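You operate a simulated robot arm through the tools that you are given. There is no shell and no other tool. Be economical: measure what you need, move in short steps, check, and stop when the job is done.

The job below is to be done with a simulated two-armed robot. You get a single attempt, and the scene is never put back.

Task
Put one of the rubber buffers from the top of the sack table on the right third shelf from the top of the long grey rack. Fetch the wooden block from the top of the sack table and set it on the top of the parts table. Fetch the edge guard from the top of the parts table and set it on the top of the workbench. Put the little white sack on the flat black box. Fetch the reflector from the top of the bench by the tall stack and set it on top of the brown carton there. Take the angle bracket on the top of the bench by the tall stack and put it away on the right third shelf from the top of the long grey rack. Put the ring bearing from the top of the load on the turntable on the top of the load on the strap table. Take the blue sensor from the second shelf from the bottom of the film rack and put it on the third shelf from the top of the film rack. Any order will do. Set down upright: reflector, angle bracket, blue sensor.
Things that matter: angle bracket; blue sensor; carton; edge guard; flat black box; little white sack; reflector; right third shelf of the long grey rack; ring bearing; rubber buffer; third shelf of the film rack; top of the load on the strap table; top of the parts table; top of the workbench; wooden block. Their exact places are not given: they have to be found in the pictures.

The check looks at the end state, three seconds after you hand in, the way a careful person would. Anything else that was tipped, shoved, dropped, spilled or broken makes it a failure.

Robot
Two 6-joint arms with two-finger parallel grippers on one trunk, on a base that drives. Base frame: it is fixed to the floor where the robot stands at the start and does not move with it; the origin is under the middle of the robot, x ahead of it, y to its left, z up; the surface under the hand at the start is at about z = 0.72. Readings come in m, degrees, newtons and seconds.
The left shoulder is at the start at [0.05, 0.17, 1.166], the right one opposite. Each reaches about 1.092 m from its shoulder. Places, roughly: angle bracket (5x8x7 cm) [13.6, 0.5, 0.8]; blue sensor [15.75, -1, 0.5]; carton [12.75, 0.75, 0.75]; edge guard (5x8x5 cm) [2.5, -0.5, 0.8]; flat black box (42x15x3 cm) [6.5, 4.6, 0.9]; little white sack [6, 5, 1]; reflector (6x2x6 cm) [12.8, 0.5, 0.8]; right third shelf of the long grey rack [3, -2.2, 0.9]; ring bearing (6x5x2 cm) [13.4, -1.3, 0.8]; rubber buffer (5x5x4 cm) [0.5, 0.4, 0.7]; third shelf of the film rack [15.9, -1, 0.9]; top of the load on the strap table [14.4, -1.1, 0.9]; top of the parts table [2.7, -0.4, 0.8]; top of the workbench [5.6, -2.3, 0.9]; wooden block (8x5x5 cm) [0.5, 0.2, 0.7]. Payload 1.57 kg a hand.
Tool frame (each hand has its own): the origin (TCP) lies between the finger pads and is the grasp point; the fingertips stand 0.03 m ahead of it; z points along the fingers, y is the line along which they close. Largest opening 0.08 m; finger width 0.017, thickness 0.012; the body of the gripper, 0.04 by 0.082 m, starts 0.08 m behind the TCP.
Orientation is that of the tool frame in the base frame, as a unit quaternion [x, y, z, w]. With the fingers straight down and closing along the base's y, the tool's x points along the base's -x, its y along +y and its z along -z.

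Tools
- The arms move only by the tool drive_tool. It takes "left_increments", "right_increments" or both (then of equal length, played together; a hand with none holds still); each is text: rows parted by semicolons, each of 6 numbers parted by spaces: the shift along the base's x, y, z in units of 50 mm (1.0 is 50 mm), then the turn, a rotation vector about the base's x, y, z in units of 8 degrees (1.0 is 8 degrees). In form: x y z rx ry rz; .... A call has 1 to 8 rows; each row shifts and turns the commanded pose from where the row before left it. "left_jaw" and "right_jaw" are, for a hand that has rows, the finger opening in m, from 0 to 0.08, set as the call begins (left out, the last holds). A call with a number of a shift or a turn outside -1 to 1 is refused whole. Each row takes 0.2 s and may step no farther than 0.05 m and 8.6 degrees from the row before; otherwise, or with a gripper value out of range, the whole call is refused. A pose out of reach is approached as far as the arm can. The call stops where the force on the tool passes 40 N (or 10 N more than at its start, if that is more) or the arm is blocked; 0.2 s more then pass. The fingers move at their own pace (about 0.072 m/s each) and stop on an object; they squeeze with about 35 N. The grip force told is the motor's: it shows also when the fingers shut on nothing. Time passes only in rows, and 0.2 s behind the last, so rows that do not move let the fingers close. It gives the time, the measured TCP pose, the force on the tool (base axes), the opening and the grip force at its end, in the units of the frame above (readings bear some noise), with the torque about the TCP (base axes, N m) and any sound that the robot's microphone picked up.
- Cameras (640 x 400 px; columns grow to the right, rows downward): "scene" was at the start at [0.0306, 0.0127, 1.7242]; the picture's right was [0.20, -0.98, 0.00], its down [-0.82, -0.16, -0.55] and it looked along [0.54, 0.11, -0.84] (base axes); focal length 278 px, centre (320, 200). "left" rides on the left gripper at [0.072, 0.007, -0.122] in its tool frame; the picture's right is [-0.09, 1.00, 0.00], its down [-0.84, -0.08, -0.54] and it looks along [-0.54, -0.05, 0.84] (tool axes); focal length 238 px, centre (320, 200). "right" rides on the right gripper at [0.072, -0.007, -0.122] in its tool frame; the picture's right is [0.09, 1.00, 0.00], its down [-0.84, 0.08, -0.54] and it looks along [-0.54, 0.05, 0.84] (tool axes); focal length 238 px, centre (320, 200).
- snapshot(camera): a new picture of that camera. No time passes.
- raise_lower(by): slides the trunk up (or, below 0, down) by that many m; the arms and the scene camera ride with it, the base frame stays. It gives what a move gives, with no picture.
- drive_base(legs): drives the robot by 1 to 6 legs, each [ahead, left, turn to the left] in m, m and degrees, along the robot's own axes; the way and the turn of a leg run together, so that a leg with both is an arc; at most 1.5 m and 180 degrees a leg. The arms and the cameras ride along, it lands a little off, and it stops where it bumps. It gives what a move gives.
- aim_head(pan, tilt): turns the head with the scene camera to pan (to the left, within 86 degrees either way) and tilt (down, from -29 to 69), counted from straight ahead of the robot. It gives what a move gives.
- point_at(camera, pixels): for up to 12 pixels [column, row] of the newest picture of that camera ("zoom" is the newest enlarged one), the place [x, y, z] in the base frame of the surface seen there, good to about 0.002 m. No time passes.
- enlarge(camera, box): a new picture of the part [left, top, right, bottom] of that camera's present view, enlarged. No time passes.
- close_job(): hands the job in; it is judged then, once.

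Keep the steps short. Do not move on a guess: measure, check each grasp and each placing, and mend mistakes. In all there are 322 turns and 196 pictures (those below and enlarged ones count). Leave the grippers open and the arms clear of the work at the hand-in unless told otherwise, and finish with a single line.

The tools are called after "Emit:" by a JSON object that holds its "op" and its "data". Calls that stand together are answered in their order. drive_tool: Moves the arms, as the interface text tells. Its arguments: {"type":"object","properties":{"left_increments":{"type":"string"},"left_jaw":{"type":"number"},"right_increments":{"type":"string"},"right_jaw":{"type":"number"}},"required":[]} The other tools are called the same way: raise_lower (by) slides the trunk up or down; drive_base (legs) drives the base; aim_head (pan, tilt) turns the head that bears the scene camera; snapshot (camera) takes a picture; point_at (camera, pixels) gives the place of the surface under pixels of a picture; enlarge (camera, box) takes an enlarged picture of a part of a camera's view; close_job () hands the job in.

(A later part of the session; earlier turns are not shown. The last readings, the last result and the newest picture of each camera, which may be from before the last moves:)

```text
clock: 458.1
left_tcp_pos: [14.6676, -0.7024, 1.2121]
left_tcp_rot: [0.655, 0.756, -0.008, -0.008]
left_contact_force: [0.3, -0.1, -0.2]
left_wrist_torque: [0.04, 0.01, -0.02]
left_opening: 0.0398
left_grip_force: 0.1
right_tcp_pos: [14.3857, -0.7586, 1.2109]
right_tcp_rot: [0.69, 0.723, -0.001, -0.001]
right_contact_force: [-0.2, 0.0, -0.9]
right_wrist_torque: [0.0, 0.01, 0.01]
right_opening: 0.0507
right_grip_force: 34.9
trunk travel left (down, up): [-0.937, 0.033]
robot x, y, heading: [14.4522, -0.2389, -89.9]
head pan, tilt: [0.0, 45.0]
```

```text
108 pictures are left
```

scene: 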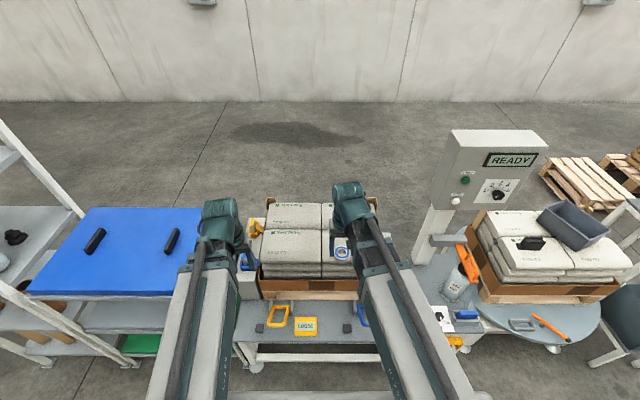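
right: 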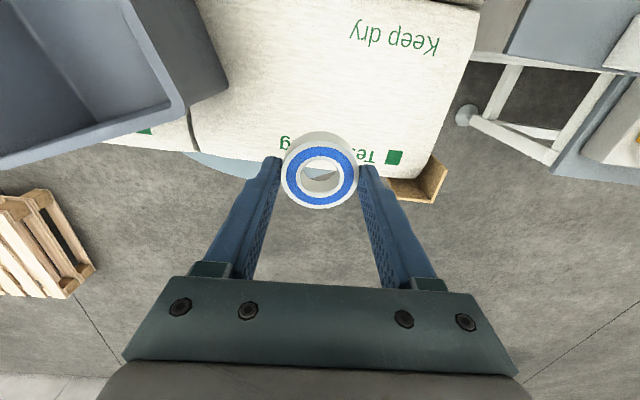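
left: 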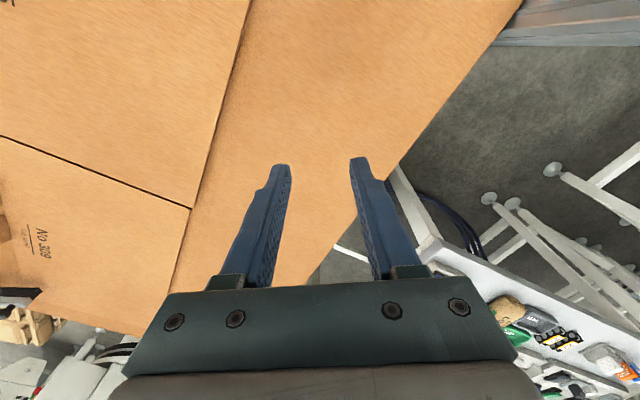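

The strap load top is z≈0.858. I'll measure its sacks for a flat spot.

Emit:
{"op": "enlarge", "data": {"camera": "scene", "box": [235, 190, 395, 300]}}

Emit:
{"op": "point_at", "data": {"camera": "scene", "pixels": [[322, 260], [322, 240], [345, 262], [300, 250], [280, 245], [265, 262], [300, 220], [335, 275], [290, 282], [375, 215], [250, 270], [255, 230]]}}

```text
3.64 times, centred on (315, 245) of scene
```

zoom: 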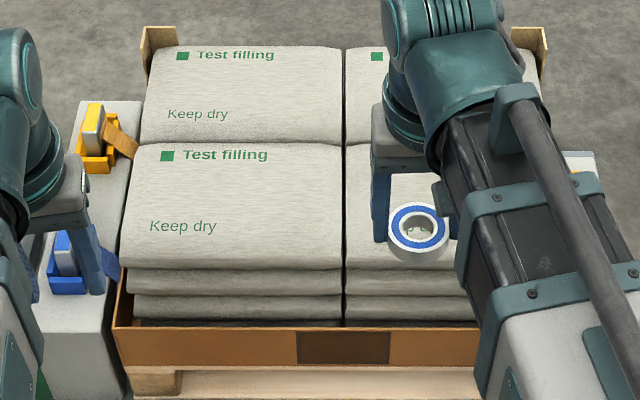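

```text
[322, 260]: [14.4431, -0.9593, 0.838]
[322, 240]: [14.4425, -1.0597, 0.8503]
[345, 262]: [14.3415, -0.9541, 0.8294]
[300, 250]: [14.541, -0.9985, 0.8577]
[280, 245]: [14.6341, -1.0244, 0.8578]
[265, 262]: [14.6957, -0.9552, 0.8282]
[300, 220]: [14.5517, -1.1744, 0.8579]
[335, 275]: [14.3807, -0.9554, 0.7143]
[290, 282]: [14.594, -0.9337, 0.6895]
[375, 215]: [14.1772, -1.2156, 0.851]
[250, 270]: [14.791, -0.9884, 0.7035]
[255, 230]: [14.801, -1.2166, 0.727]
```

I'll place on the right front sack at about (14.33, -1.03).

Emit:
{"op": "drive_tool", "data": {"right_increments": "-0.187 -0.905 0 0 0 0; -0.187 -0.905 0 0 0 0; -0.187 -0.905 0 0 0 0; -0.187 -0.905 0 0 0 0; -0.187 -0.905 0 0 0 0; -0.187 -0.905 0 0 0 0; 0 0 0 0 0 0"}}

Emit:
{"op": "raise_lower", "data": {"by": -0.3}}

Emit:
{"op": "snapshot", "data": {"camera": "right"}}

```text
clock: 459.8
left_tcp_pos: [14.6688, -0.7012, 1.2121]
left_tcp_rot: [0.654, 0.756, -0.008, -0.009]
left_contact_force: [-0.6, 0.6, 0.4]
left_wrist_torque: [0.0, -0.02, -0.03]
left_opening: 0.0402
left_grip_force: 0.1
right_tcp_pos: [14.331, -1.0305, 1.2119]
right_tcp_rot: [0.691, 0.723, 0.0, -0.001]
right_contact_force: [-0.1, 0.4, -0.6]
right_wrist_torque: [0.01, 0.01, 0.0]
right_opening: 0.0506
right_grip_force: 34.4
trunk travel left (down, up): [-0.937, 0.033]
robot x, y, heading: [14.4511, -0.2392, -89.8]
head pan, tilt: [0.0, 45.0]
```

```text
clock: 462.8
left_tcp_pos: [14.6687, -0.7017, 0.9107]
left_tcp_rot: [0.655, 0.755, -0.009, -0.009]
left_contact_force: [0.3, 0.3, -0.7]
left_wrist_torque: [-0.01, 0.01, -0.02]
left_opening: 0.0399
left_grip_force: 0.0
right_tcp_pos: [14.3313, -1.0308, 0.9123]
right_tcp_rot: [0.691, 0.723, -0.001, -0.001]
right_contact_force: [-0.1, 0.6, -2.4]
right_wrist_torque: [0.02, -0.01, 0.03]
right_opening: 0.0505
right_grip_force: 34.7
trunk travel left (down, up): [-0.637, 0.333]
robot x, y, heading: [14.4497, -0.234, -89.9]
head pan, tilt: [0.0, 45.0]
```

```text
106 pictures are left
```

right: 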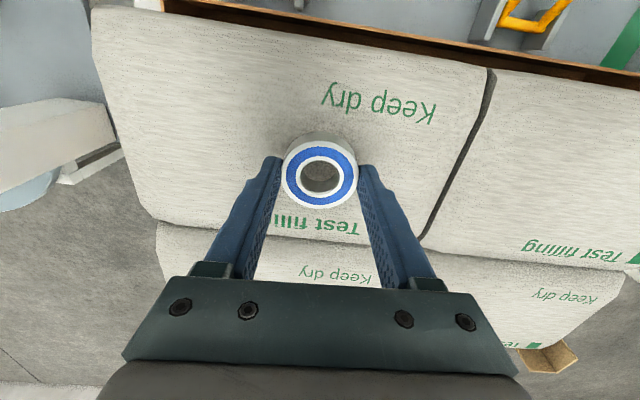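

Emit:
{"op": "point_at", "data": {"camera": "right", "pixels": [[300, 120], [380, 160], [250, 140], [320, 220]]}}

Emit:
{"op": "raise_lower", "data": {"by": -0.018}}

```text
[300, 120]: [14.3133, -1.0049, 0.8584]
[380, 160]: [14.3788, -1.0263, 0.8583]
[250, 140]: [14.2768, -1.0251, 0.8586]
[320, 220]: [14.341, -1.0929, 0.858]
```

```text
clock: 463.4
left_tcp_pos: [14.67, -0.7023, 0.8927]
left_tcp_rot: [0.654, 0.756, -0.009, -0.009]
left_contact_force: [0.0, 0.7, -0.1]
left_wrist_torque: [0.01, 0.0, 0.02]
left_opening: 0.0401
left_grip_force: 0.1
right_tcp_pos: [14.3307, -1.0306, 0.894]
right_tcp_rot: [0.691, 0.723, -0.001, 0.0]
right_contact_force: [0.9, 0.6, 2.1]
right_wrist_torque: [0.02, 0.03, -0.02]
right_opening: 0.0505
right_grip_force: 35.4
trunk travel left (down, up): [-0.619, 0.351]
robot x, y, heading: [14.4531, -0.2377, -90.0]
head pan, tilt: [0.0, 45.0]
```

Contact is about to happen (z force +2 N). Release and rise.

Emit:
{"op": "drive_tool", "data": {"right_increments": "0 0 0 0 0 0; 0 0 0 0 0 0; 0 0 0 0 0 0", "right_jaw": 0.07}}

Emit:
{"op": "raise_lower", "data": {"by": 0.15}}

Emit:
{"op": "snapshot", "data": {"camera": "right"}}

```text
clock: 464.2
left_tcp_pos: [14.6702, -0.702, 0.8928]
left_tcp_rot: [0.655, 0.756, -0.009, -0.009]
left_contact_force: [0.1, 0.5, 0.6]
left_wrist_torque: [0.01, -0.02, 0.0]
left_opening: 0.04
left_grip_force: 0.0
right_tcp_pos: [14.3293, -1.0309, 0.8942]
right_tcp_rot: [0.69, 0.723, -0.001, -0.001]
right_contact_force: [0.4, 0.1, -0.3]
right_wrist_torque: [0.0, -0.01, 0.0]
right_opening: 0.0701
right_grip_force: 0.0
trunk travel left (down, up): [-0.619, 0.351]
robot x, y, heading: [14.4497, -0.2374, -89.9]
head pan, tilt: [0.0, 45.0]
```

```text
clock: 465.9
left_tcp_pos: [14.6693, -0.7016, 1.0432]
left_tcp_rot: [0.654, 0.756, -0.009, -0.009]
left_contact_force: [-0.7, -0.4, -0.4]
left_wrist_torque: [0.02, 0.02, 0.0]
left_opening: 0.04
left_grip_force: 0.1
right_tcp_pos: [14.3312, -1.031, 1.0435]
right_tcp_rot: [0.691, 0.723, -0.001, -0.001]
right_contact_force: [-0.6, 0.6, -0.3]
right_wrist_torque: [0.03, -0.03, 0.0]
right_opening: 0.0698
right_grip_force: 0.0
trunk travel left (down, up): [-0.769, 0.201]
robot x, y, heading: [14.4461, -0.2418, -90.0]
head pan, tilt: [0.0, 45.0]
```

```text
105 pictures are left
```

right: 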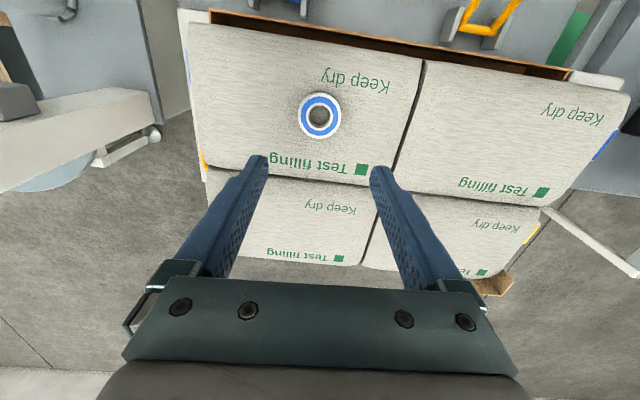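

The bearing is placed. I'll retract, raise, and strafe left to the film rack.

Emit:
{"op": "drive_tool", "data": {"right_increments": "0 0.88 0 0 0 0; 0 0.88 0 0 0 0; 0 0.88 0 0 0 0; 0 0.88 0 0 0 0; 0 0.88 0 0 0 0; 0 0.88 0 0 0 0; 0 0 0 0 0 0"}}

Emit:
{"op": "drive_base", "data": {"legs": [[-0.1, 0, 0], [0, 1.25, 0]]}}

Emit:
{"op": "aim_head", "data": {"pan": 0, "tilt": 35}}

Emit:
{"op": "snapshot", "data": {"camera": "scene"}}

```text
clock: 467.6
left_tcp_pos: [14.6688, -0.7034, 1.0441]
left_tcp_rot: [0.655, 0.756, -0.009, -0.009]
left_contact_force: [-0.3, 0.8, -0.2]
left_wrist_torque: [-0.01, 0.0, -0.02]
left_opening: 0.0401
left_grip_force: 0.1
right_tcp_pos: [14.3331, -0.766, 1.0438]
right_tcp_rot: [0.691, 0.723, 0.0, -0.001]
right_contact_force: [0.3, 0.6, 0.3]
right_wrist_torque: [-0.01, 0.03, -0.02]
right_opening: 0.0698
right_grip_force: 0.0
trunk travel left (down, up): [-0.769, 0.201]
robot x, y, heading: [14.451, -0.239, -89.7]
head pan, tilt: [0.0, 45.0]
```

```text
clock: 474.5
left_tcp_pos: [15.9078, -0.5906, 1.0436]
left_tcp_rot: [0.652, 0.758, -0.009, -0.009]
left_contact_force: [0.6, -0.1, -0.2]
left_wrist_torque: [-0.01, -0.03, 0.0]
left_opening: 0.0402
left_grip_force: 0.0
right_tcp_pos: [15.5729, -0.6548, 1.0432]
right_tcp_rot: [0.687, 0.726, -0.001, -0.001]
right_contact_force: [-0.2, 0.3, -0.1]
right_wrist_torque: [0.01, 0.01, -0.02]
right_opening: 0.0702
right_grip_force: 0.0
trunk travel left (down, up): [-0.769, 0.201]
robot x, y, heading: [15.6855, -0.1289, -89.4]
head pan, tilt: [0.0, 45.0]
```

```text
clock: 475.2
left_tcp_pos: [15.9069, -0.59, 1.043]
left_tcp_rot: [0.652, 0.758, -0.009, -0.009]
left_contact_force: [0.3, 0.1, -0.6]
left_wrist_torque: [-0.03, -0.04, 0.01]
left_opening: 0.04
left_grip_force: 0.1
right_tcp_pos: [15.5721, -0.6554, 1.0444]
right_tcp_rot: [0.688, 0.726, -0.001, 0.0]
right_contact_force: [-0.4, 0.1, -0.5]
right_wrist_torque: [0.05, 0.03, 0.0]
right_opening: 0.0701
right_grip_force: 0.1
trunk travel left (down, up): [-0.769, 0.201]
robot x, y, heading: [15.683, -0.1278, -89.2]
head pan, tilt: [0.0, 35.0]
```

```text
104 pictures are left
```

scene: 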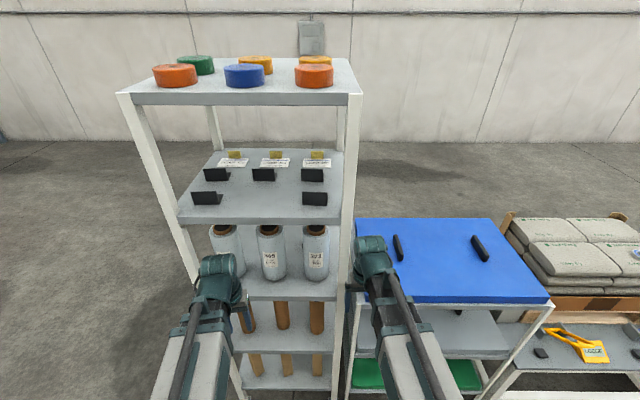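

Emit:
{"op": "enlarge", "data": {"camera": "scene", "box": [180, 200, 370, 400]}}

Emit:
{"op": "point_at", "data": {"camera": "scene", "pixels": [[250, 97], [350, 95], [117, 95], [270, 215], [270, 222], [300, 290], [300, 296], [290, 345], [317, 300], [280, 380], [300, 250], [295, 335]]}}

```text
2.00 times, centred on (275, 300) of scene
```

zoom: 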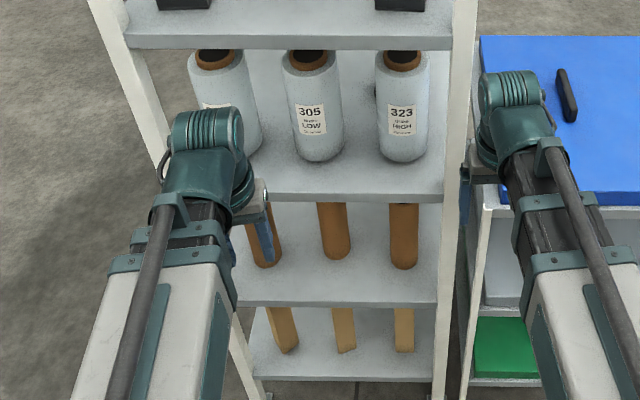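

```text
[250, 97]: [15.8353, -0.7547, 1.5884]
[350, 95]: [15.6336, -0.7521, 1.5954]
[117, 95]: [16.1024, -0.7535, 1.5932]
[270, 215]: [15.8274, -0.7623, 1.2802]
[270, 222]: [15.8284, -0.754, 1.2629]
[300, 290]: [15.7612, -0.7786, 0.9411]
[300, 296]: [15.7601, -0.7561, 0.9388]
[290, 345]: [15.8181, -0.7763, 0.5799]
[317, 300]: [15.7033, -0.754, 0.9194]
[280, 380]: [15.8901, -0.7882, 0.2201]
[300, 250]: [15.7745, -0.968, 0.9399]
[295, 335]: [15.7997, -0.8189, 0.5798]
```

The shelves are at z 1.60, 1.28, 0.94, 0.58 and 0.22, with the front at y=-0.754. I'll back up and lower the trunk to look onto the fourth shelf.

Emit:
{"op": "drive_base", "data": {"legs": [[-0.25, 0.1, -0.7]]}}

Emit:
{"op": "raise_lower", "data": {"by": -0.55}}

Emit:
{"op": "aim_head", "data": {"pan": 0, "tilt": 28}}

Emit:
{"op": "snapshot", "data": {"camera": "scene"}}

```text
clock: 477.2
left_tcp_pos: [15.9994, -0.3434, 1.0439]
left_tcp_rot: [0.659, 0.752, -0.009, -0.009]
left_contact_force: [0.2, 0.2, 0.7]
left_wrist_torque: [-0.06, 0.01, 0.01]
left_opening: 0.0398
left_grip_force: 0.1
right_tcp_pos: [15.6628, -0.4028, 1.0437]
right_tcp_rot: [0.694, 0.72, -0.001, 0.0]
right_contact_force: [0.7, -1.1, -0.2]
right_wrist_torque: [-0.03, 0.02, -0.02]
right_opening: 0.0701
right_grip_force: 0.1
trunk travel left (down, up): [-0.769, 0.201]
robot x, y, heading: [15.7857, 0.1231, -90.2]
head pan, tilt: [0.0, 35.0]
```

```text
refused: -0.55 is not a number from -0.4 to 0.4
```

```text
clock: 477.8
left_tcp_pos: [15.9997, -0.3434, 1.0436]
left_tcp_rot: [0.658, 0.753, -0.008, -0.008]
left_contact_force: [0.5, 1.4, 1.0]
left_wrist_torque: [0.02, 0.0, -0.01]
left_opening: 0.0402
left_grip_force: 0.0
right_tcp_pos: [15.6624, -0.4036, 1.043]
right_tcp_rot: [0.694, 0.72, -0.001, 0.0]
right_contact_force: [-0.3, -1.0, 1.3]
right_wrist_torque: [-0.04, -0.05, -0.02]
right_opening: 0.0701
right_grip_force: 0.0
trunk travel left (down, up): [-0.769, 0.201]
robot x, y, heading: [15.7835, 0.125, -90.2]
head pan, tilt: [0.0, 28.0]
```

```text
102 pictures are left
```

scene: 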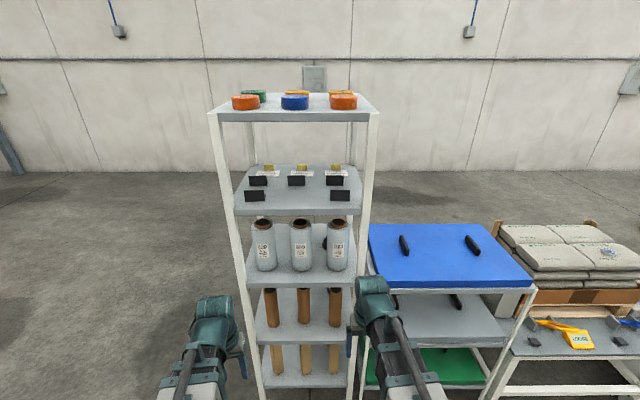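

Emit:
{"op": "raise_lower", "data": {"by": -0.4}}

Emit:
{"op": "snapshot", "data": {"camera": "scene"}}

```text
clock: 481.7
left_tcp_pos: [16.0, -0.3429, 0.6437]
left_tcp_rot: [0.659, 0.752, -0.009, -0.008]
left_contact_force: [-0.4, 0.1, -0.8]
left_wrist_torque: [-0.02, 0.01, 0.01]
left_opening: 0.04
left_grip_force: 0.0
right_tcp_pos: [15.6627, -0.4037, 0.6437]
right_tcp_rot: [0.694, 0.72, -0.001, 0.0]
right_contact_force: [0.3, -0.1, -0.1]
right_wrist_torque: [0.01, 0.01, 0.01]
right_opening: 0.07
right_grip_force: 0.1
trunk travel left (down, up): [-0.369, 0.601]
robot x, y, heading: [15.7823, 0.1253, -90.4]
head pan, tilt: [0.0, 28.0]
```

```text
101 pictures are left
```

scene: 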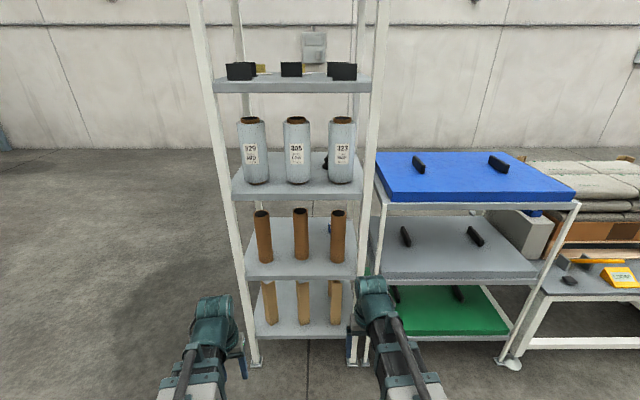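

Emit:
{"op": "enlarge", "data": {"camera": "scene", "box": [225, 95, 375, 290]}}

Emit:
{"op": "point_at", "data": {"camera": "scene", "pixels": [[331, 229], [346, 232], [326, 160], [262, 262], [301, 260], [338, 260], [280, 190], [320, 188], [255, 185], [298, 183], [342, 183], [300, 245]]}}

```text
2.05 times, centred on (300, 192) of scene
```

zoom: 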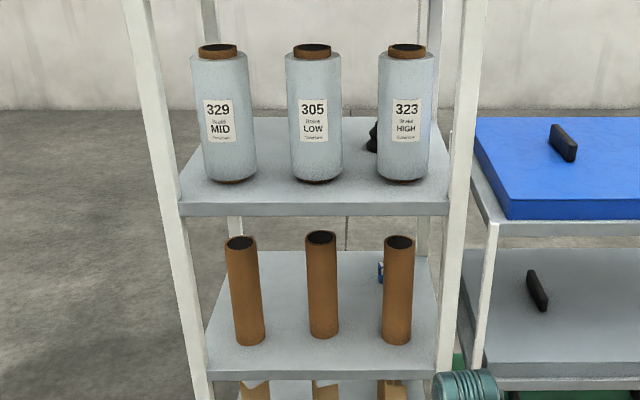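

```text
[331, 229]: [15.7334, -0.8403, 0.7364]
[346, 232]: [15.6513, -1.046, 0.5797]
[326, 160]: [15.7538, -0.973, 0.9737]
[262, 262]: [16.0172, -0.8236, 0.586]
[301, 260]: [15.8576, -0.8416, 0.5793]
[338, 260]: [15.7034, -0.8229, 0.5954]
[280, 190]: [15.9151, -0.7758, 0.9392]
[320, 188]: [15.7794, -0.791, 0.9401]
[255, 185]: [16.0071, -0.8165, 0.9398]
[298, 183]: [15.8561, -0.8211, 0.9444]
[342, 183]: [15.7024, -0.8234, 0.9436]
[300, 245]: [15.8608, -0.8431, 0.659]
```

The sensor hides behind the right core at about (15.75, -1.0), so the back side of the rack is a better approach. I'll check the room behind it.

Emit:
{"op": "point_at", "data": {"camera": "scene", "pixels": [[60, 152], [150, 148], [440, 60], [20, 250], [120, 250], [240, 250], [560, 100]]}}

Emit:
{"op": "raise_lower", "data": {"by": 0.35}}

Emit:
{"op": "aim_head", "data": {"pan": 50, "tilt": 25}}

Emit:
{"op": "snapshot", "data": {"camera": "scene"}}

```text
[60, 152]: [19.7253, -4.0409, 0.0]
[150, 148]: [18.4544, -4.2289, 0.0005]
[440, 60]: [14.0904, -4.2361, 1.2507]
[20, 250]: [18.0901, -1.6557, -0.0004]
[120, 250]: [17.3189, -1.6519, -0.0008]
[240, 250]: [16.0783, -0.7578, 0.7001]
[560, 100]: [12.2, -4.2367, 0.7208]
```

```text
clock: 485.1
left_tcp_pos: [15.9987, -0.3436, 0.9938]
left_tcp_rot: [0.659, 0.752, -0.008, -0.009]
left_contact_force: [-0.7, -0.5, 0.7]
left_wrist_torque: [-0.02, -0.01, 0.04]
left_opening: 0.0403
left_grip_force: 0.0
right_tcp_pos: [15.6626, -0.4032, 0.9926]
right_tcp_rot: [0.694, 0.72, 0.0, -0.001]
right_contact_force: [0.4, 0.4, 0.2]
right_wrist_torque: [0.02, -0.01, -0.01]
right_opening: 0.07
right_grip_force: 0.1
trunk travel left (down, up): [-0.719, 0.251]
robot x, y, heading: [15.7832, 0.1212, -90.6]
head pan, tilt: [0.0, 28.0]
```

```text
clock: 486.3
left_tcp_pos: [15.9989, -0.3438, 0.9934]
left_tcp_rot: [0.659, 0.752, -0.009, -0.009]
left_contact_force: [0.3, -0.2, 0.1]
left_wrist_torque: [0.02, 0.0, 0.01]
left_opening: 0.04
left_grip_force: 0.1
right_tcp_pos: [15.6624, -0.4044, 0.9938]
right_tcp_rot: [0.694, 0.72, -0.001, -0.001]
right_contact_force: [-0.5, 0.4, -0.7]
right_wrist_torque: [0.0, 0.0, -0.01]
right_opening: 0.0698
right_grip_force: 0.0
trunk travel left (down, up): [-0.719, 0.251]
robot x, y, heading: [15.7842, 0.1237, -90.5]
head pan, tilt: [50.0, 25.0]
```

```text
99 pictures are left
```

scene: 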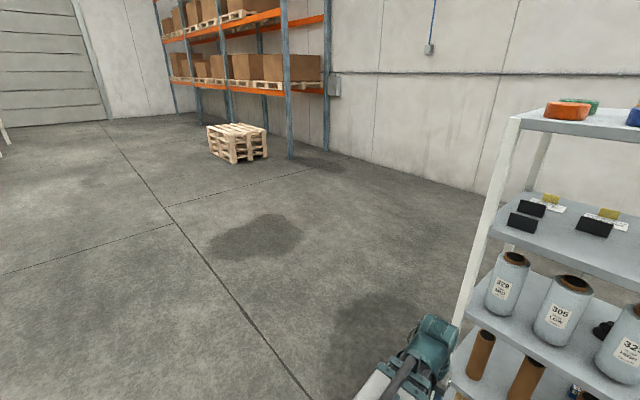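

The floor there is clear. I'll drive around the rack's left side to its back.

Emit:
{"op": "drive_base", "data": {"legs": [[0, 1.2, 0], [1.2, 0, 0], [1.2, 0, 0], [0, 0, 90], [0, 0, 90], [0, 1.1, 0]]}}

Emit:
{"op": "aim_head", "data": {"pan": 0, "tilt": 30}}

Emit:
{"op": "snapshot", "data": {"camera": "scene"}}

```text
clock: 516.6
left_tcp_pos: [15.7498, -1.8302, 0.9945]
left_tcp_rot: [0.77, -0.638, 0.008, -0.009]
left_contact_force: [-0.4, -0.7, -0.5]
left_wrist_torque: [0.0, 0.01, -0.02]
left_opening: 0.04
left_grip_force: 0.0
right_tcp_pos: [16.0814, -1.7527, 0.9936]
right_tcp_rot: [0.738, -0.675, 0.001, 0.0]
right_contact_force: [0.9, -0.5, -1.0]
right_wrist_torque: [-0.01, 0.0, -0.01]
right_opening: 0.0701
right_grip_force: 0.0
trunk travel left (down, up): [-0.719, 0.251]
robot x, y, heading: [15.989, -2.29, 92.7]
head pan, tilt: [50.0, 25.0]
```

```text
clock: 517.8
left_tcp_pos: [15.7483, -1.8302, 0.9945]
left_tcp_rot: [0.77, -0.638, 0.009, -0.009]
left_contact_force: [0.2, -0.2, 0.7]
left_wrist_torque: [-0.03, 0.03, 0.04]
left_opening: 0.0399
left_grip_force: 0.0
right_tcp_pos: [16.0822, -1.7526, 0.9935]
right_tcp_rot: [0.738, -0.675, 0.001, -0.001]
right_contact_force: [0.9, -0.1, 0.6]
right_wrist_torque: [0.01, -0.04, -0.01]
right_opening: 0.0699
right_grip_force: 0.1
trunk travel left (down, up): [-0.719, 0.251]
robot x, y, heading: [15.9867, -2.2837, 92.6]
head pan, tilt: [0.0, 30.0]
```

```text
98 pictures are left
```

scene: 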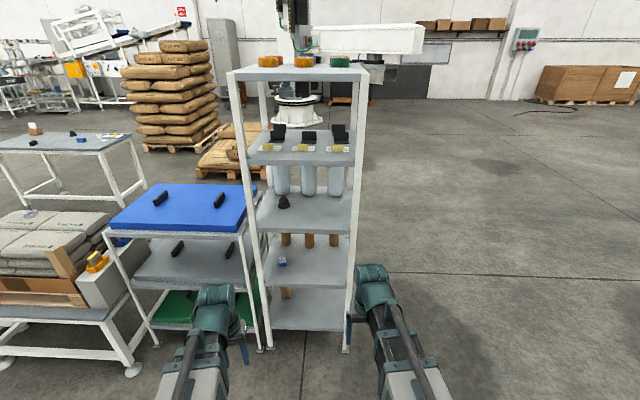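

Now I see the blue sensor at about (283, 261). Enlarge and measure.

Emit:
{"op": "enlarge", "data": {"camera": "scene", "box": [250, 180, 360, 300]}}

Emit:
{"op": "point_at", "data": {"camera": "scene", "pixels": [[283, 261], [283, 266], [310, 270], [310, 283], [310, 220], [310, 230], [310, 234], [285, 203], [265, 280], [350, 275], [300, 158], [300, 166]]}}

```text
3.33 times, centred on (305, 240) of scene
```

zoom: 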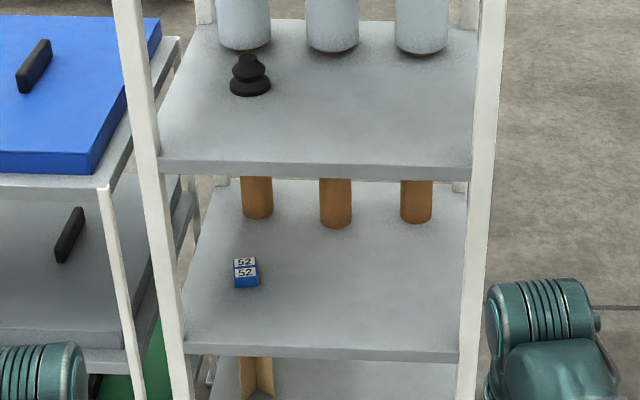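

```text
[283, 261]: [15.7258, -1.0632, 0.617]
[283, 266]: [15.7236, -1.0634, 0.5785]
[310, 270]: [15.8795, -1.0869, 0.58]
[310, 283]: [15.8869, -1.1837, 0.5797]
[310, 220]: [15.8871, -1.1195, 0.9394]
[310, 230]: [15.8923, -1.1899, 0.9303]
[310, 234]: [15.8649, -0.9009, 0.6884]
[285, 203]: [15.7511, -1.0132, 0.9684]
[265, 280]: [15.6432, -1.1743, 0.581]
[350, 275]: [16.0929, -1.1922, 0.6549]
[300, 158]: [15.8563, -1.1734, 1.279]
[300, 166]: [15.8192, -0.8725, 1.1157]
```

The sensor is a small "52" block at about (15.725, -1.06). I'll move to about (15.9, -1.9), facing +y squarely.

Emit:
{"op": "drive_base", "data": {"legs": [[0.38, 0.09, -2.6]]}}

Emit:
{"op": "raise_lower", "data": {"by": -0.1}}

Emit:
{"op": "snapshot", "data": {"camera": "scene"}}

```text
clock: 520.3
left_tcp_pos: [15.6764, -1.4436, 0.9932]
left_tcp_rot: [0.752, -0.66, 0.009, -0.009]
left_contact_force: [1.0, -0.3, -0.1]
left_wrist_torque: [-0.03, 0.0, -0.01]
left_opening: 0.04
left_grip_force: 0.0
right_tcp_pos: [16.0136, -1.3848, 0.9935]
right_tcp_rot: [0.719, -0.696, 0.001, 0.0]
right_contact_force: [0.2, -0.5, 0.4]
right_wrist_torque: [-0.02, -0.02, 0.02]
right_opening: 0.0697
right_grip_force: 0.0
trunk travel left (down, up): [-0.719, 0.251]
robot x, y, heading: [15.8902, -1.9107, 89.8]
head pan, tilt: [0.0, 30.0]
```

```text
clock: 521.6
left_tcp_pos: [15.6791, -1.4435, 0.893]
left_tcp_rot: [0.751, -0.66, 0.009, -0.009]
left_contact_force: [-0.7, -0.4, -0.3]
left_wrist_torque: [0.0, 0.02, 0.0]
left_opening: 0.0399
left_grip_force: 0.0
right_tcp_pos: [16.0147, -1.3854, 0.8942]
right_tcp_rot: [0.719, -0.695, 0.0, 0.0]
right_contact_force: [-0.7, 0.4, -0.1]
right_wrist_torque: [0.03, 0.02, -0.02]
right_opening: 0.07
right_grip_force: 0.0
trunk travel left (down, up): [-0.619, 0.351]
robot x, y, heading: [15.8889, -1.9139, 89.5]
head pan, tilt: [0.0, 30.0]
```

```text
96 pictures are left
```

scene: 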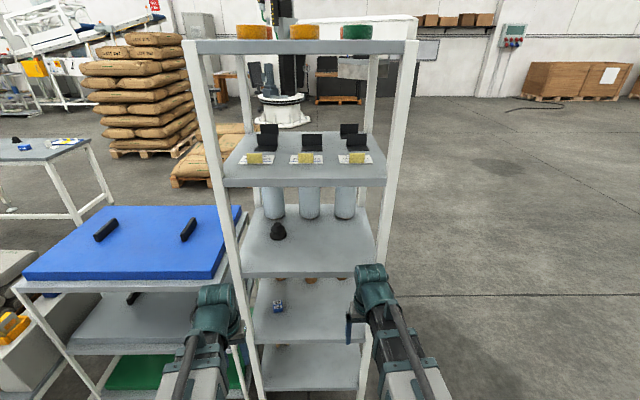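

Emit:
{"op": "enlarge", "data": {"camera": "scene", "box": [255, 285, 305, 325]}}

Emit:
{"op": "point_at", "data": {"camera": "scene", "pixels": [[300, 180], [300, 183], [300, 186], [300, 270], [300, 274], [300, 277], [232, 250], [392, 200], [238, 300], [300, 335]]}}

```text
10.00 times, centred on (280, 305) of scene
```

zoom: 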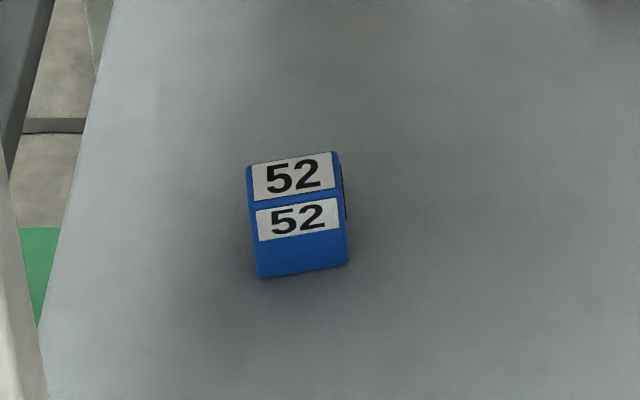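

```text
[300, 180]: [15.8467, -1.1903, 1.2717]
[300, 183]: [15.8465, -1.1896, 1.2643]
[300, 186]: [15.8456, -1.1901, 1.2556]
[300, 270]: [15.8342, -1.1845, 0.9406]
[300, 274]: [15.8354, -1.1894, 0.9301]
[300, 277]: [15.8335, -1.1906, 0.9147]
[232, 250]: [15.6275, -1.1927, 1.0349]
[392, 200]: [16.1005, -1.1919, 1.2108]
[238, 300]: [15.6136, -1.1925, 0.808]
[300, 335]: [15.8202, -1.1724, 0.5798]
```

Emit:
{"op": "point_at", "data": {"camera": "zoom", "pixels": [[252, 172], [330, 158], [256, 205], [338, 195], [262, 270], [343, 260], [295, 180], [300, 265]]}}

```text
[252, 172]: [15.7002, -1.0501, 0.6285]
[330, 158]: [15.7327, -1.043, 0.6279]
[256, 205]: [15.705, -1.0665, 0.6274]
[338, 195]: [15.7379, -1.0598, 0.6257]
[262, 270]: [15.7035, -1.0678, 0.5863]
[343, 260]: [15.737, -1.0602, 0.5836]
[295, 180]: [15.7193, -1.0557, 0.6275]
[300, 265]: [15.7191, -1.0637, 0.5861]
```

The sensor is about 3.6 cm wide, its top is at 0.628, its centre is (15.7185, -1.055), and it's yawed ~11°. The arm is telescopic and lines up straight with it. I'll lower to TCP ≈0.624 outside, align x, and turn +4°.

Emit:
{"op": "drive_tool", "data": {"left_increments": "0.4 0.2 0 0 0 0.25; 0.4 0.2 0 0 0 0.25; 0 0 0 0 0 0", "left_jaw": 0.054}}

Emit:
{"op": "raise_lower", "data": {"by": -0.269}}

Emit:
{"op": "snapshot", "data": {"camera": "left"}}

Emit:
{"op": "snapshot", "data": {"camera": "scene"}}

```text
clock: 522.4
left_tcp_pos: [15.7183, -1.4241, 0.8936]
left_tcp_rot: [0.774, -0.633, 0.008, -0.009]
left_contact_force: [-0.5, 1.3, 0.2]
left_wrist_torque: [0.01, -0.01, -0.01]
left_opening: 0.0543
left_grip_force: 0.0
right_tcp_pos: [16.0145, -1.3852, 0.8941]
right_tcp_rot: [0.718, -0.696, 0.001, -0.001]
right_contact_force: [-0.2, -0.1, -0.2]
right_wrist_torque: [0.01, 0.0, 0.02]
right_opening: 0.0698
right_grip_force: 0.2
trunk travel left (down, up): [-0.619, 0.351]
robot x, y, heading: [15.8937, -1.9097, 89.3]
head pan, tilt: [0.0, 30.0]
```

```text
clock: 525.1
left_tcp_pos: [15.7169, -1.423, 0.6248]
left_tcp_rot: [0.775, -0.632, 0.009, -0.009]
left_contact_force: [-0.1, 0.5, 0.7]
left_wrist_torque: [0.02, 0.01, 0.0]
left_opening: 0.054
left_grip_force: 0.0
right_tcp_pos: [16.0141, -1.3839, 0.6237]
right_tcp_rot: [0.719, -0.695, 0.001, 0.0]
right_contact_force: [-0.1, 0.8, 0.7]
right_wrist_torque: [-0.02, 0.0, -0.01]
right_opening: 0.0698
right_grip_force: 0.0
trunk travel left (down, up): [-0.35, 0.62]
robot x, y, heading: [15.891, -1.9103, 89.7]
head pan, tilt: [0.0, 30.0]
```

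```text
94 pictures are left
```

left: 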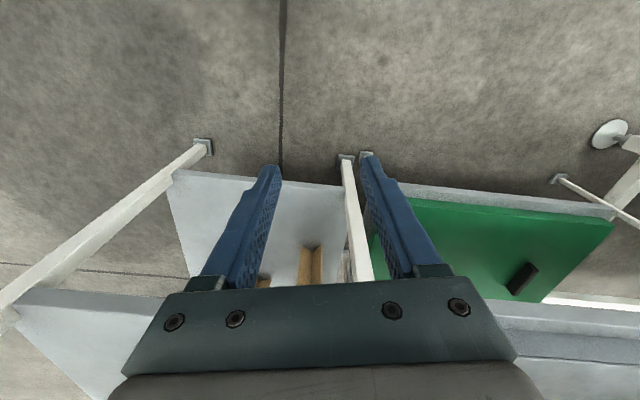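

```text
93 pictures are left
```

scene: 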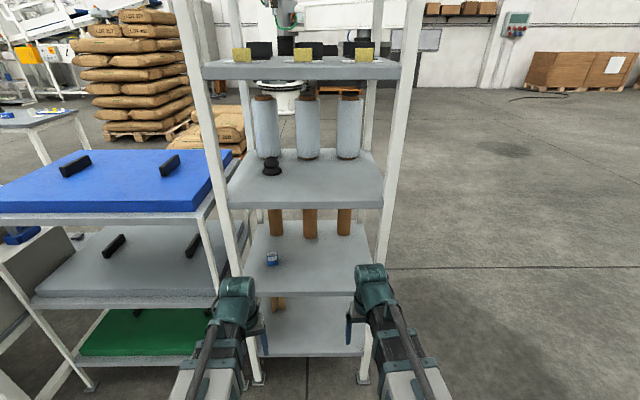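

Emit:
{"op": "point_at", "data": {"camera": "scene", "pixels": [[224, 290], [255, 290], [238, 285], [212, 330], [222, 240], [232, 268], [243, 268], [228, 255], [237, 340]]}}

Emit:
{"op": "enlarge", "data": {"camera": "scene", "box": [180, 220, 300, 400]}}

```text
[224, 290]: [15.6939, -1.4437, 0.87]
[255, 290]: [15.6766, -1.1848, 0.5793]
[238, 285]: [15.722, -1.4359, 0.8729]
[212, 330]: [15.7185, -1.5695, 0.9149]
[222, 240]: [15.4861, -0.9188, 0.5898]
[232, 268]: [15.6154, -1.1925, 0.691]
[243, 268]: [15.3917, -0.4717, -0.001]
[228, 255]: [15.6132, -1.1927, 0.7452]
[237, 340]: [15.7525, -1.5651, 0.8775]
```

```text
2.22 times, centred on (240, 310) of scene
```

zoom: 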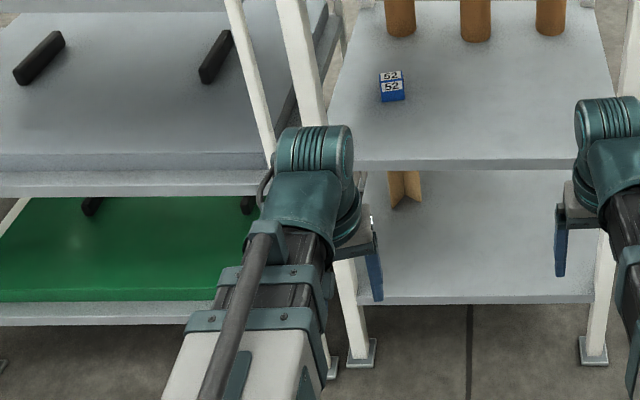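

Emit:
{"op": "point_at", "data": {"camera": "zoom", "pixels": [[262, 222], [278, 228], [262, 240], [300, 200], [320, 165], [315, 140], [310, 225], [250, 290], [260, 262], [275, 195], [262, 225], [325, 260]]}}

```text
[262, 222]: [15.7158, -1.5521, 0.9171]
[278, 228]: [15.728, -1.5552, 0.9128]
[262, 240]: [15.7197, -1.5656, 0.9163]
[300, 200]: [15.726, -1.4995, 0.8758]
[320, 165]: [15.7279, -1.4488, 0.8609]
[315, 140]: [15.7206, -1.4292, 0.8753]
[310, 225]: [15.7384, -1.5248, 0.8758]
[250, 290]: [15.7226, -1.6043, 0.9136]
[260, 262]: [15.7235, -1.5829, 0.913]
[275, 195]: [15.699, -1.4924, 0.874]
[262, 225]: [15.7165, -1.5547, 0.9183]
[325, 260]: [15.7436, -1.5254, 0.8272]
```

A rod bracket sits 0.13 m behind the hand at TCP+0.29 and would hit the shelf lip if I insert fingers-down. I'll tilt the hand 30° forward about its closing axis instead, so that only the gripper enters.

Emit:
{"op": "drive_tool", "data": {"left_increments": "0 0 0 0.92 0.187 0; 0 0 0 0.92 0.187 0; 0 0 0 0.92 0.187 0; 0 0 0 0.92 0.187 0; 0 0 0 0 0 0"}}

```text
clock: 526.3
left_tcp_pos: [15.7205, -1.3429, 0.6542]
left_tcp_rot: [0.746, -0.613, -0.192, -0.172]
left_contact_force: [-1.1, 0.0, -0.3]
left_wrist_torque: [-0.02, 0.01, 0.02]
left_opening: 0.0539
left_grip_force: 0.0
left hand out of reach, approached as far as the arm can: row 2, 3, 4
right_tcp_pos: [16.014, -1.384, 0.6249]
right_tcp_rot: [0.719, -0.695, 0.001, -0.001]
right_contact_force: [0.3, 0.6, 0.5]
right_wrist_torque: [0.03, -0.03, -0.01]
right_opening: 0.0698
right_grip_force: 0.0
trunk travel left (down, up): [-0.35, 0.62]
robot x, y, heading: [15.8909, -1.9111, 89.6]
head pan, tilt: [0.0, 30.0]
```

Emit:
{"op": "raise_lower", "data": {"by": -0.036}}

Emit:
{"op": "drive_tool", "data": {"left_increments": "0 0.9 0 0 0 0; 0 0.9 0 0 0 0; 0 0.9 0 0 0 0; 0 0.9 0 0 0 0; 0 0 0 0 0 0"}}

Emit:
{"op": "snapshot", "data": {"camera": "left"}}

Emit:
{"op": "snapshot", "data": {"camera": "scene"}}

```text
clock: 527.1
left_tcp_pos: [15.7191, -1.3434, 0.6179]
left_tcp_rot: [0.747, -0.614, -0.191, -0.171]
left_contact_force: [-0.5, 0.6, -0.1]
left_wrist_torque: [0.02, -0.01, 0.01]
left_opening: 0.0539
left_grip_force: 0.2
right_tcp_pos: [16.015, -1.385, 0.5893]
right_tcp_rot: [0.718, -0.696, 0.001, 0.0]
right_contact_force: [-0.5, 1.0, 0.0]
right_wrist_torque: [0.04, 0.01, 0.02]
right_opening: 0.0699
right_grip_force: 0.0
trunk travel left (down, up): [-0.314, 0.656]
robot x, y, heading: [15.8906, -1.9098, 89.5]
head pan, tilt: [0.0, 30.0]
```

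```text
clock: 528.3
left_tcp_pos: [15.7212, -1.1605, 0.6183]
left_tcp_rot: [0.746, -0.614, -0.192, -0.172]
left_contact_force: [0.4, 0.2, 1.1]
left_wrist_torque: [0.01, 0.0, 0.01]
left_opening: 0.0543
left_grip_force: 0.2
right_tcp_pos: [16.0151, -1.3854, 0.5887]
right_tcp_rot: [0.719, -0.695, 0.001, 0.0]
right_contact_force: [0.4, -0.2, 0.1]
right_wrist_torque: [-0.03, 0.02, 0.02]
right_opening: 0.0696
right_grip_force: 0.0
trunk travel left (down, up): [-0.314, 0.656]
robot x, y, heading: [15.8895, -1.9089, 89.4]
head pan, tilt: [0.0, 30.0]
```

```text
91 pictures are left
```

left: 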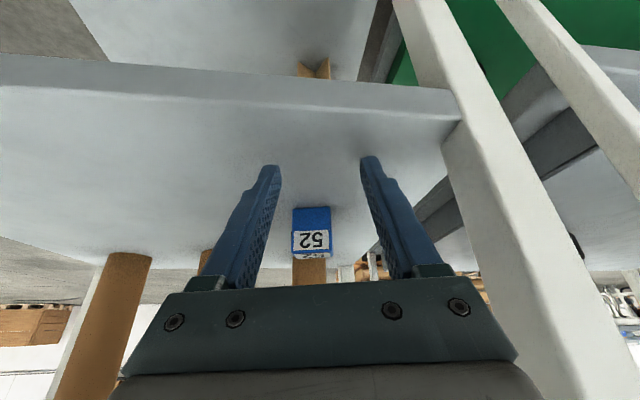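

```text
90 pictures are left
```

scene: 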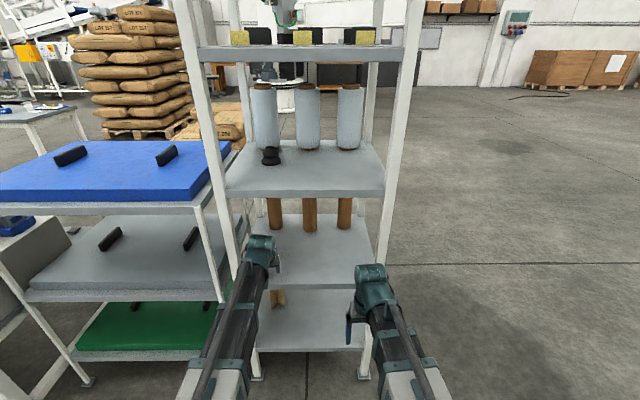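

Emit:
{"op": "point_at", "data": {"camera": "left", "pixels": [[294, 215], [329, 212], [295, 250], [330, 248], [312, 228]]}}

```text
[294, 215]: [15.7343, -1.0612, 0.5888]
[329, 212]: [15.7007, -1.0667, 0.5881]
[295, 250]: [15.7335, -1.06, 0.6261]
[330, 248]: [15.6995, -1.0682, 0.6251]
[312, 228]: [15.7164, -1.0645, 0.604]
```

Aligned. I'll advance the last 10.7 cm and close.

Emit:
{"op": "drive_tool", "data": {"left_increments": "-0.06 0.72 0 0 0 0; -0.05 0.72 0 0 0 0; -0.03 0.7 0 0 0 0; 0 0 0 0 0 0"}}

Emit:
{"op": "snapshot", "data": {"camera": "left"}}

```text
clock: 529.3
left_tcp_pos: [15.7114, -1.0534, 0.618]
left_tcp_rot: [0.747, -0.614, -0.191, -0.171]
left_contact_force: [0.6, 1.2, -0.4]
left_wrist_torque: [-0.03, 0.01, -0.03]
left_opening: 0.0538
left_grip_force: 0.0
right_tcp_pos: [16.014, -1.3839, 0.5897]
right_tcp_rot: [0.719, -0.695, 0.001, 0.0]
right_contact_force: [0.1, 0.4, -0.1]
right_wrist_torque: [0.0, -0.01, 0.02]
right_opening: 0.0701
right_grip_force: 0.1
trunk travel left (down, up): [-0.314, 0.656]
robot x, y, heading: [15.8931, -1.9132, 89.6]
head pan, tilt: [0.0, 30.0]
```

```text
89 pictures are left
```

left: 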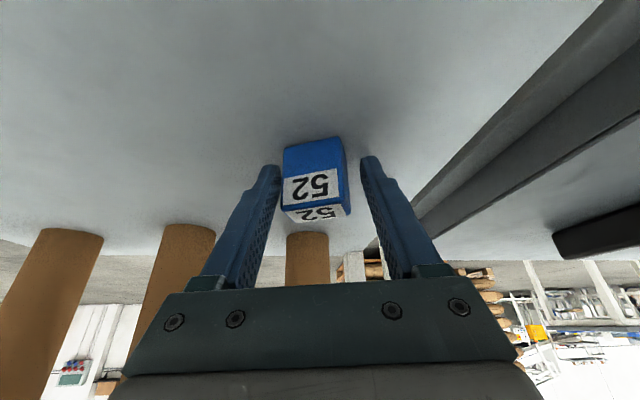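

Emit:
{"op": "drive_tool", "data": {"left_increments": "0.05 0.04 0 0 0 0; 0 0 0 0 0 0"}}

Emit:
{"op": "drive_tool", "data": {"left_increments": "0 0 0 0 0 0; 0 0 0 0 0 0; 0 0 0 0 0 0; 0 0 0 0 0 0", "left_jaw": 0}}

Emit:
{"op": "raise_lower", "data": {"by": 0.02}}

Emit:
{"op": "snapshot", "data": {"camera": "left"}}

```text
clock: 529.9
left_tcp_pos: [15.7142, -1.0536, 0.6167]
left_tcp_rot: [0.746, -0.615, -0.191, -0.171]
left_contact_force: [0.3, 0.4, 0.2]
left_wrist_torque: [-0.02, -0.02, -0.01]
left_opening: 0.054
left_grip_force: 0.1
right_tcp_pos: [16.0142, -1.3852, 0.588]
right_tcp_rot: [0.719, -0.695, 0.001, 0.0]
right_contact_force: [0.2, -0.2, 0.0]
right_wrist_torque: [-0.01, -0.01, -0.03]
right_opening: 0.0702
right_grip_force: 0.1
trunk travel left (down, up): [-0.314, 0.656]
robot x, y, heading: [15.8895, -1.9102, 89.7]
head pan, tilt: [0.0, 30.0]
```

```text
clock: 530.9
left_tcp_pos: [15.7146, -1.0535, 0.6173]
left_tcp_rot: [0.747, -0.613, -0.192, -0.172]
left_contact_force: [0.9, -1.0, 0.1]
left_wrist_torque: [0.03, 0.02, -0.03]
left_opening: 0.0394
left_grip_force: 35.2
right_tcp_pos: [16.0149, -1.3852, 0.5887]
right_tcp_rot: [0.719, -0.695, 0.0, -0.001]
right_contact_force: [0.3, 0.5, 1.5]
right_wrist_torque: [0.0, 0.04, 0.0]
right_opening: 0.0698
right_grip_force: 0.1
trunk travel left (down, up): [-0.314, 0.656]
robot x, y, heading: [15.8915, -1.9119, 89.6]
head pan, tilt: [0.0, 30.0]
```

```text
clock: 531.6
left_tcp_pos: [15.714, -1.0529, 0.6379]
left_tcp_rot: [0.746, -0.614, -0.191, -0.172]
left_contact_force: [-0.2, 0.4, -0.3]
left_wrist_torque: [0.01, 0.01, 0.03]
left_opening: 0.0395
left_grip_force: 34.9
right_tcp_pos: [16.0139, -1.3856, 0.6094]
right_tcp_rot: [0.719, -0.695, 0.001, 0.0]
right_contact_force: [0.1, -0.2, 0.3]
right_wrist_torque: [0.01, 0.0, 0.04]
right_opening: 0.0702
right_grip_force: 0.1
trunk travel left (down, up): [-0.334, 0.636]
robot x, y, heading: [15.8967, -1.9111, 89.5]
head pan, tilt: [0.0, 30.0]
```

```text
88 pictures are left
```

left: 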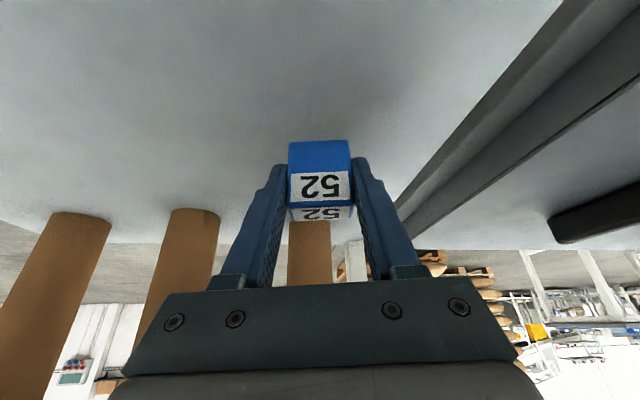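

Gripped (0.039). I'll pull straight back out, then raise to the third shelf level.

Emit:
{"op": "drive_tool", "data": {"left_increments": "0 -0.9 0 0 0 0; 0 -0.9 0 0 0 0; 0 -0.9 0 0 0 0; 0 -0.9 0 0 0 0; 0 -0.9 0 0 0 0; 0 -0.9 0 0 0 0; 0 -0.6 0 0 0 0; 0 0 0 0 0 0"}}

Emit:
{"op": "raise_lower", "data": {"by": 0.351}}

Emit:
{"op": "drive_tool", "data": {"left_increments": "0.78 0.05 0 0 0 0; 0.78 0.05 0 0 0 0; 0.78 0.05 0 0 0 0; 0.78 0.05 0 0 0 0; 0 0 0 0 0 0"}}

Emit:
{"op": "snapshot", "data": {"camera": "scene"}}

Emit:
{"op": "snapshot", "data": {"camera": "left"}}

```text
clock: 533.4
left_tcp_pos: [15.7162, -1.3435, 0.6373]
left_tcp_rot: [0.747, -0.613, -0.192, -0.171]
left_contact_force: [-0.3, 0.3, -1.0]
left_wrist_torque: [-0.01, 0.01, 0.02]
left_opening: 0.0393
left_grip_force: 35.4
left hand out of reach, approached as far as the arm can: row 7
right_tcp_pos: [16.014, -1.385, 0.608]
right_tcp_rot: [0.719, -0.695, 0.001, 0.0]
right_contact_force: [0.3, -0.7, 0.8]
right_wrist_torque: [0.02, 0.0, 0.0]
right_opening: 0.0699
right_grip_force: 0.2
trunk travel left (down, up): [-0.334, 0.636]
robot x, y, heading: [15.8909, -1.9103, 89.5]
head pan, tilt: [0.0, 30.0]
```

```text
clock: 536.8
left_tcp_pos: [15.7148, -1.3443, 0.9888]
left_tcp_rot: [0.747, -0.614, -0.191, -0.171]
left_contact_force: [-0.3, -0.3, -1.1]
left_wrist_torque: [-0.01, -0.01, 0.01]
left_opening: 0.0394
left_grip_force: 35.8
right_tcp_pos: [16.0139, -1.3843, 0.9598]
right_tcp_rot: [0.719, -0.695, 0.001, 0.0]
right_contact_force: [1.3, 0.3, -0.4]
right_wrist_torque: [0.03, 0.01, -0.01]
right_opening: 0.07
right_grip_force: 0.0
trunk travel left (down, up): [-0.685, 0.285]
robot x, y, heading: [15.892, -1.9122, 89.4]
head pan, tilt: [0.0, 30.0]
```

```text
clock: 538.0
left_tcp_pos: [15.8712, -1.3332, 0.9892]
left_tcp_rot: [0.746, -0.614, -0.191, -0.171]
left_contact_force: [-0.6, -0.4, -0.1]
left_wrist_torque: [-0.01, 0.04, 0.0]
left_opening: 0.0392
left_grip_force: 34.7
right_tcp_pos: [16.0153, -1.3853, 0.9587]
right_tcp_rot: [0.719, -0.695, 0.002, -0.001]
right_contact_force: [0.3, -0.6, -0.5]
right_wrist_torque: [-0.04, 0.02, 0.02]
right_opening: 0.0701
right_grip_force: 0.1
trunk travel left (down, up): [-0.685, 0.285]
robot x, y, heading: [15.889, -1.911, 89.3]
head pan, tilt: [0.0, 30.0]
```

```text
87 pictures are left
```

scene: 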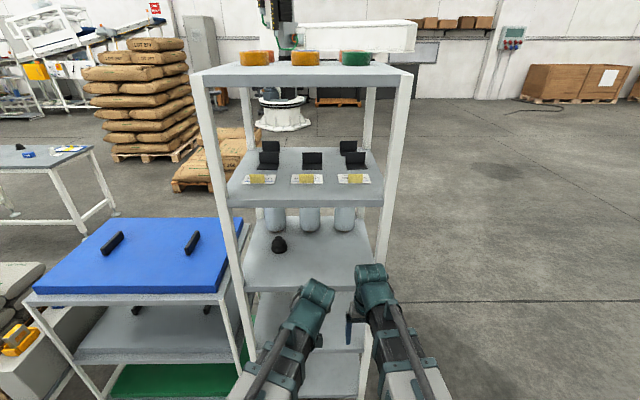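

```text
86 pictures are left
```

left: 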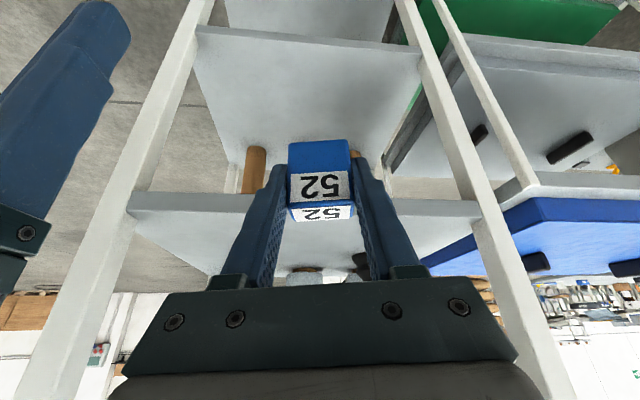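

Clearance is 1.2 cm above the shelf. I'll push in 0.25 m.

Emit:
{"op": "drive_tool", "data": {"left_increments": "0 0.85 0 0 0 0; 0 0.85 0 0 0 0; 0 0.85 0 0 0 0; 0 0.85 0 0 0 0; 0 0.85 0 0 0 0; 0 0.85 0 0 0 0; 0 0 0 0 0 0"}}

Emit:
{"op": "raise_lower", "data": {"by": -0.009}}

Emit:
{"op": "snapshot", "data": {"camera": "left"}}

```text
clock: 539.6
left_tcp_pos: [15.8699, -1.0785, 0.9896]
left_tcp_rot: [0.746, -0.615, -0.192, -0.171]
left_contact_force: [0.7, -0.9, -0.8]
left_wrist_torque: [0.03, 0.0, -0.04]
left_opening: 0.0392
left_grip_force: 35.0
right_tcp_pos: [16.0131, -1.3854, 0.9597]
right_tcp_rot: [0.719, -0.695, 0.001, -0.001]
right_contact_force: [-0.4, 0.5, -0.2]
right_wrist_torque: [0.02, 0.01, -0.02]
right_opening: 0.0701
right_grip_force: 0.0
trunk travel left (down, up): [-0.685, 0.285]
robot x, y, heading: [15.8893, -1.9085, 89.7]
head pan, tilt: [0.0, 30.0]
```

```text
clock: 540.2
left_tcp_pos: [15.8718, -1.0799, 0.9801]
left_tcp_rot: [0.747, -0.613, -0.193, -0.17]
left_contact_force: [0.0, -0.9, 0.1]
left_wrist_torque: [-0.02, -0.02, -0.05]
left_opening: 0.0391
left_grip_force: 35.5
right_tcp_pos: [16.0146, -1.386, 0.9511]
right_tcp_rot: [0.718, -0.696, 0.0, 0.0]
right_contact_force: [-0.7, 0.6, 0.8]
right_wrist_torque: [0.01, 0.0, -0.04]
right_opening: 0.0698
right_grip_force: 0.1
trunk travel left (down, up): [-0.676, 0.294]
robot x, y, heading: [15.8935, -1.9092, 89.7]
head pan, tilt: [0.0, 30.0]
```

```text
85 pictures are left
```

left: 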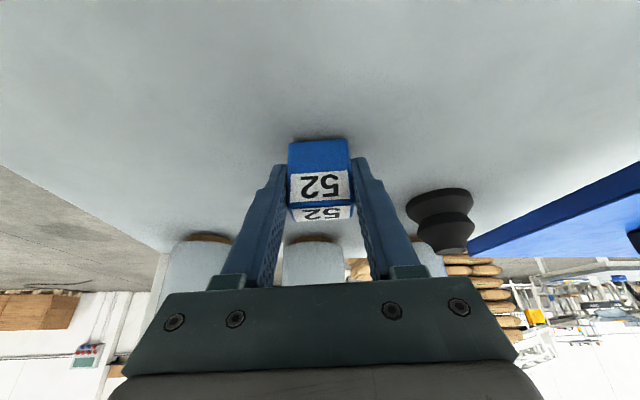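

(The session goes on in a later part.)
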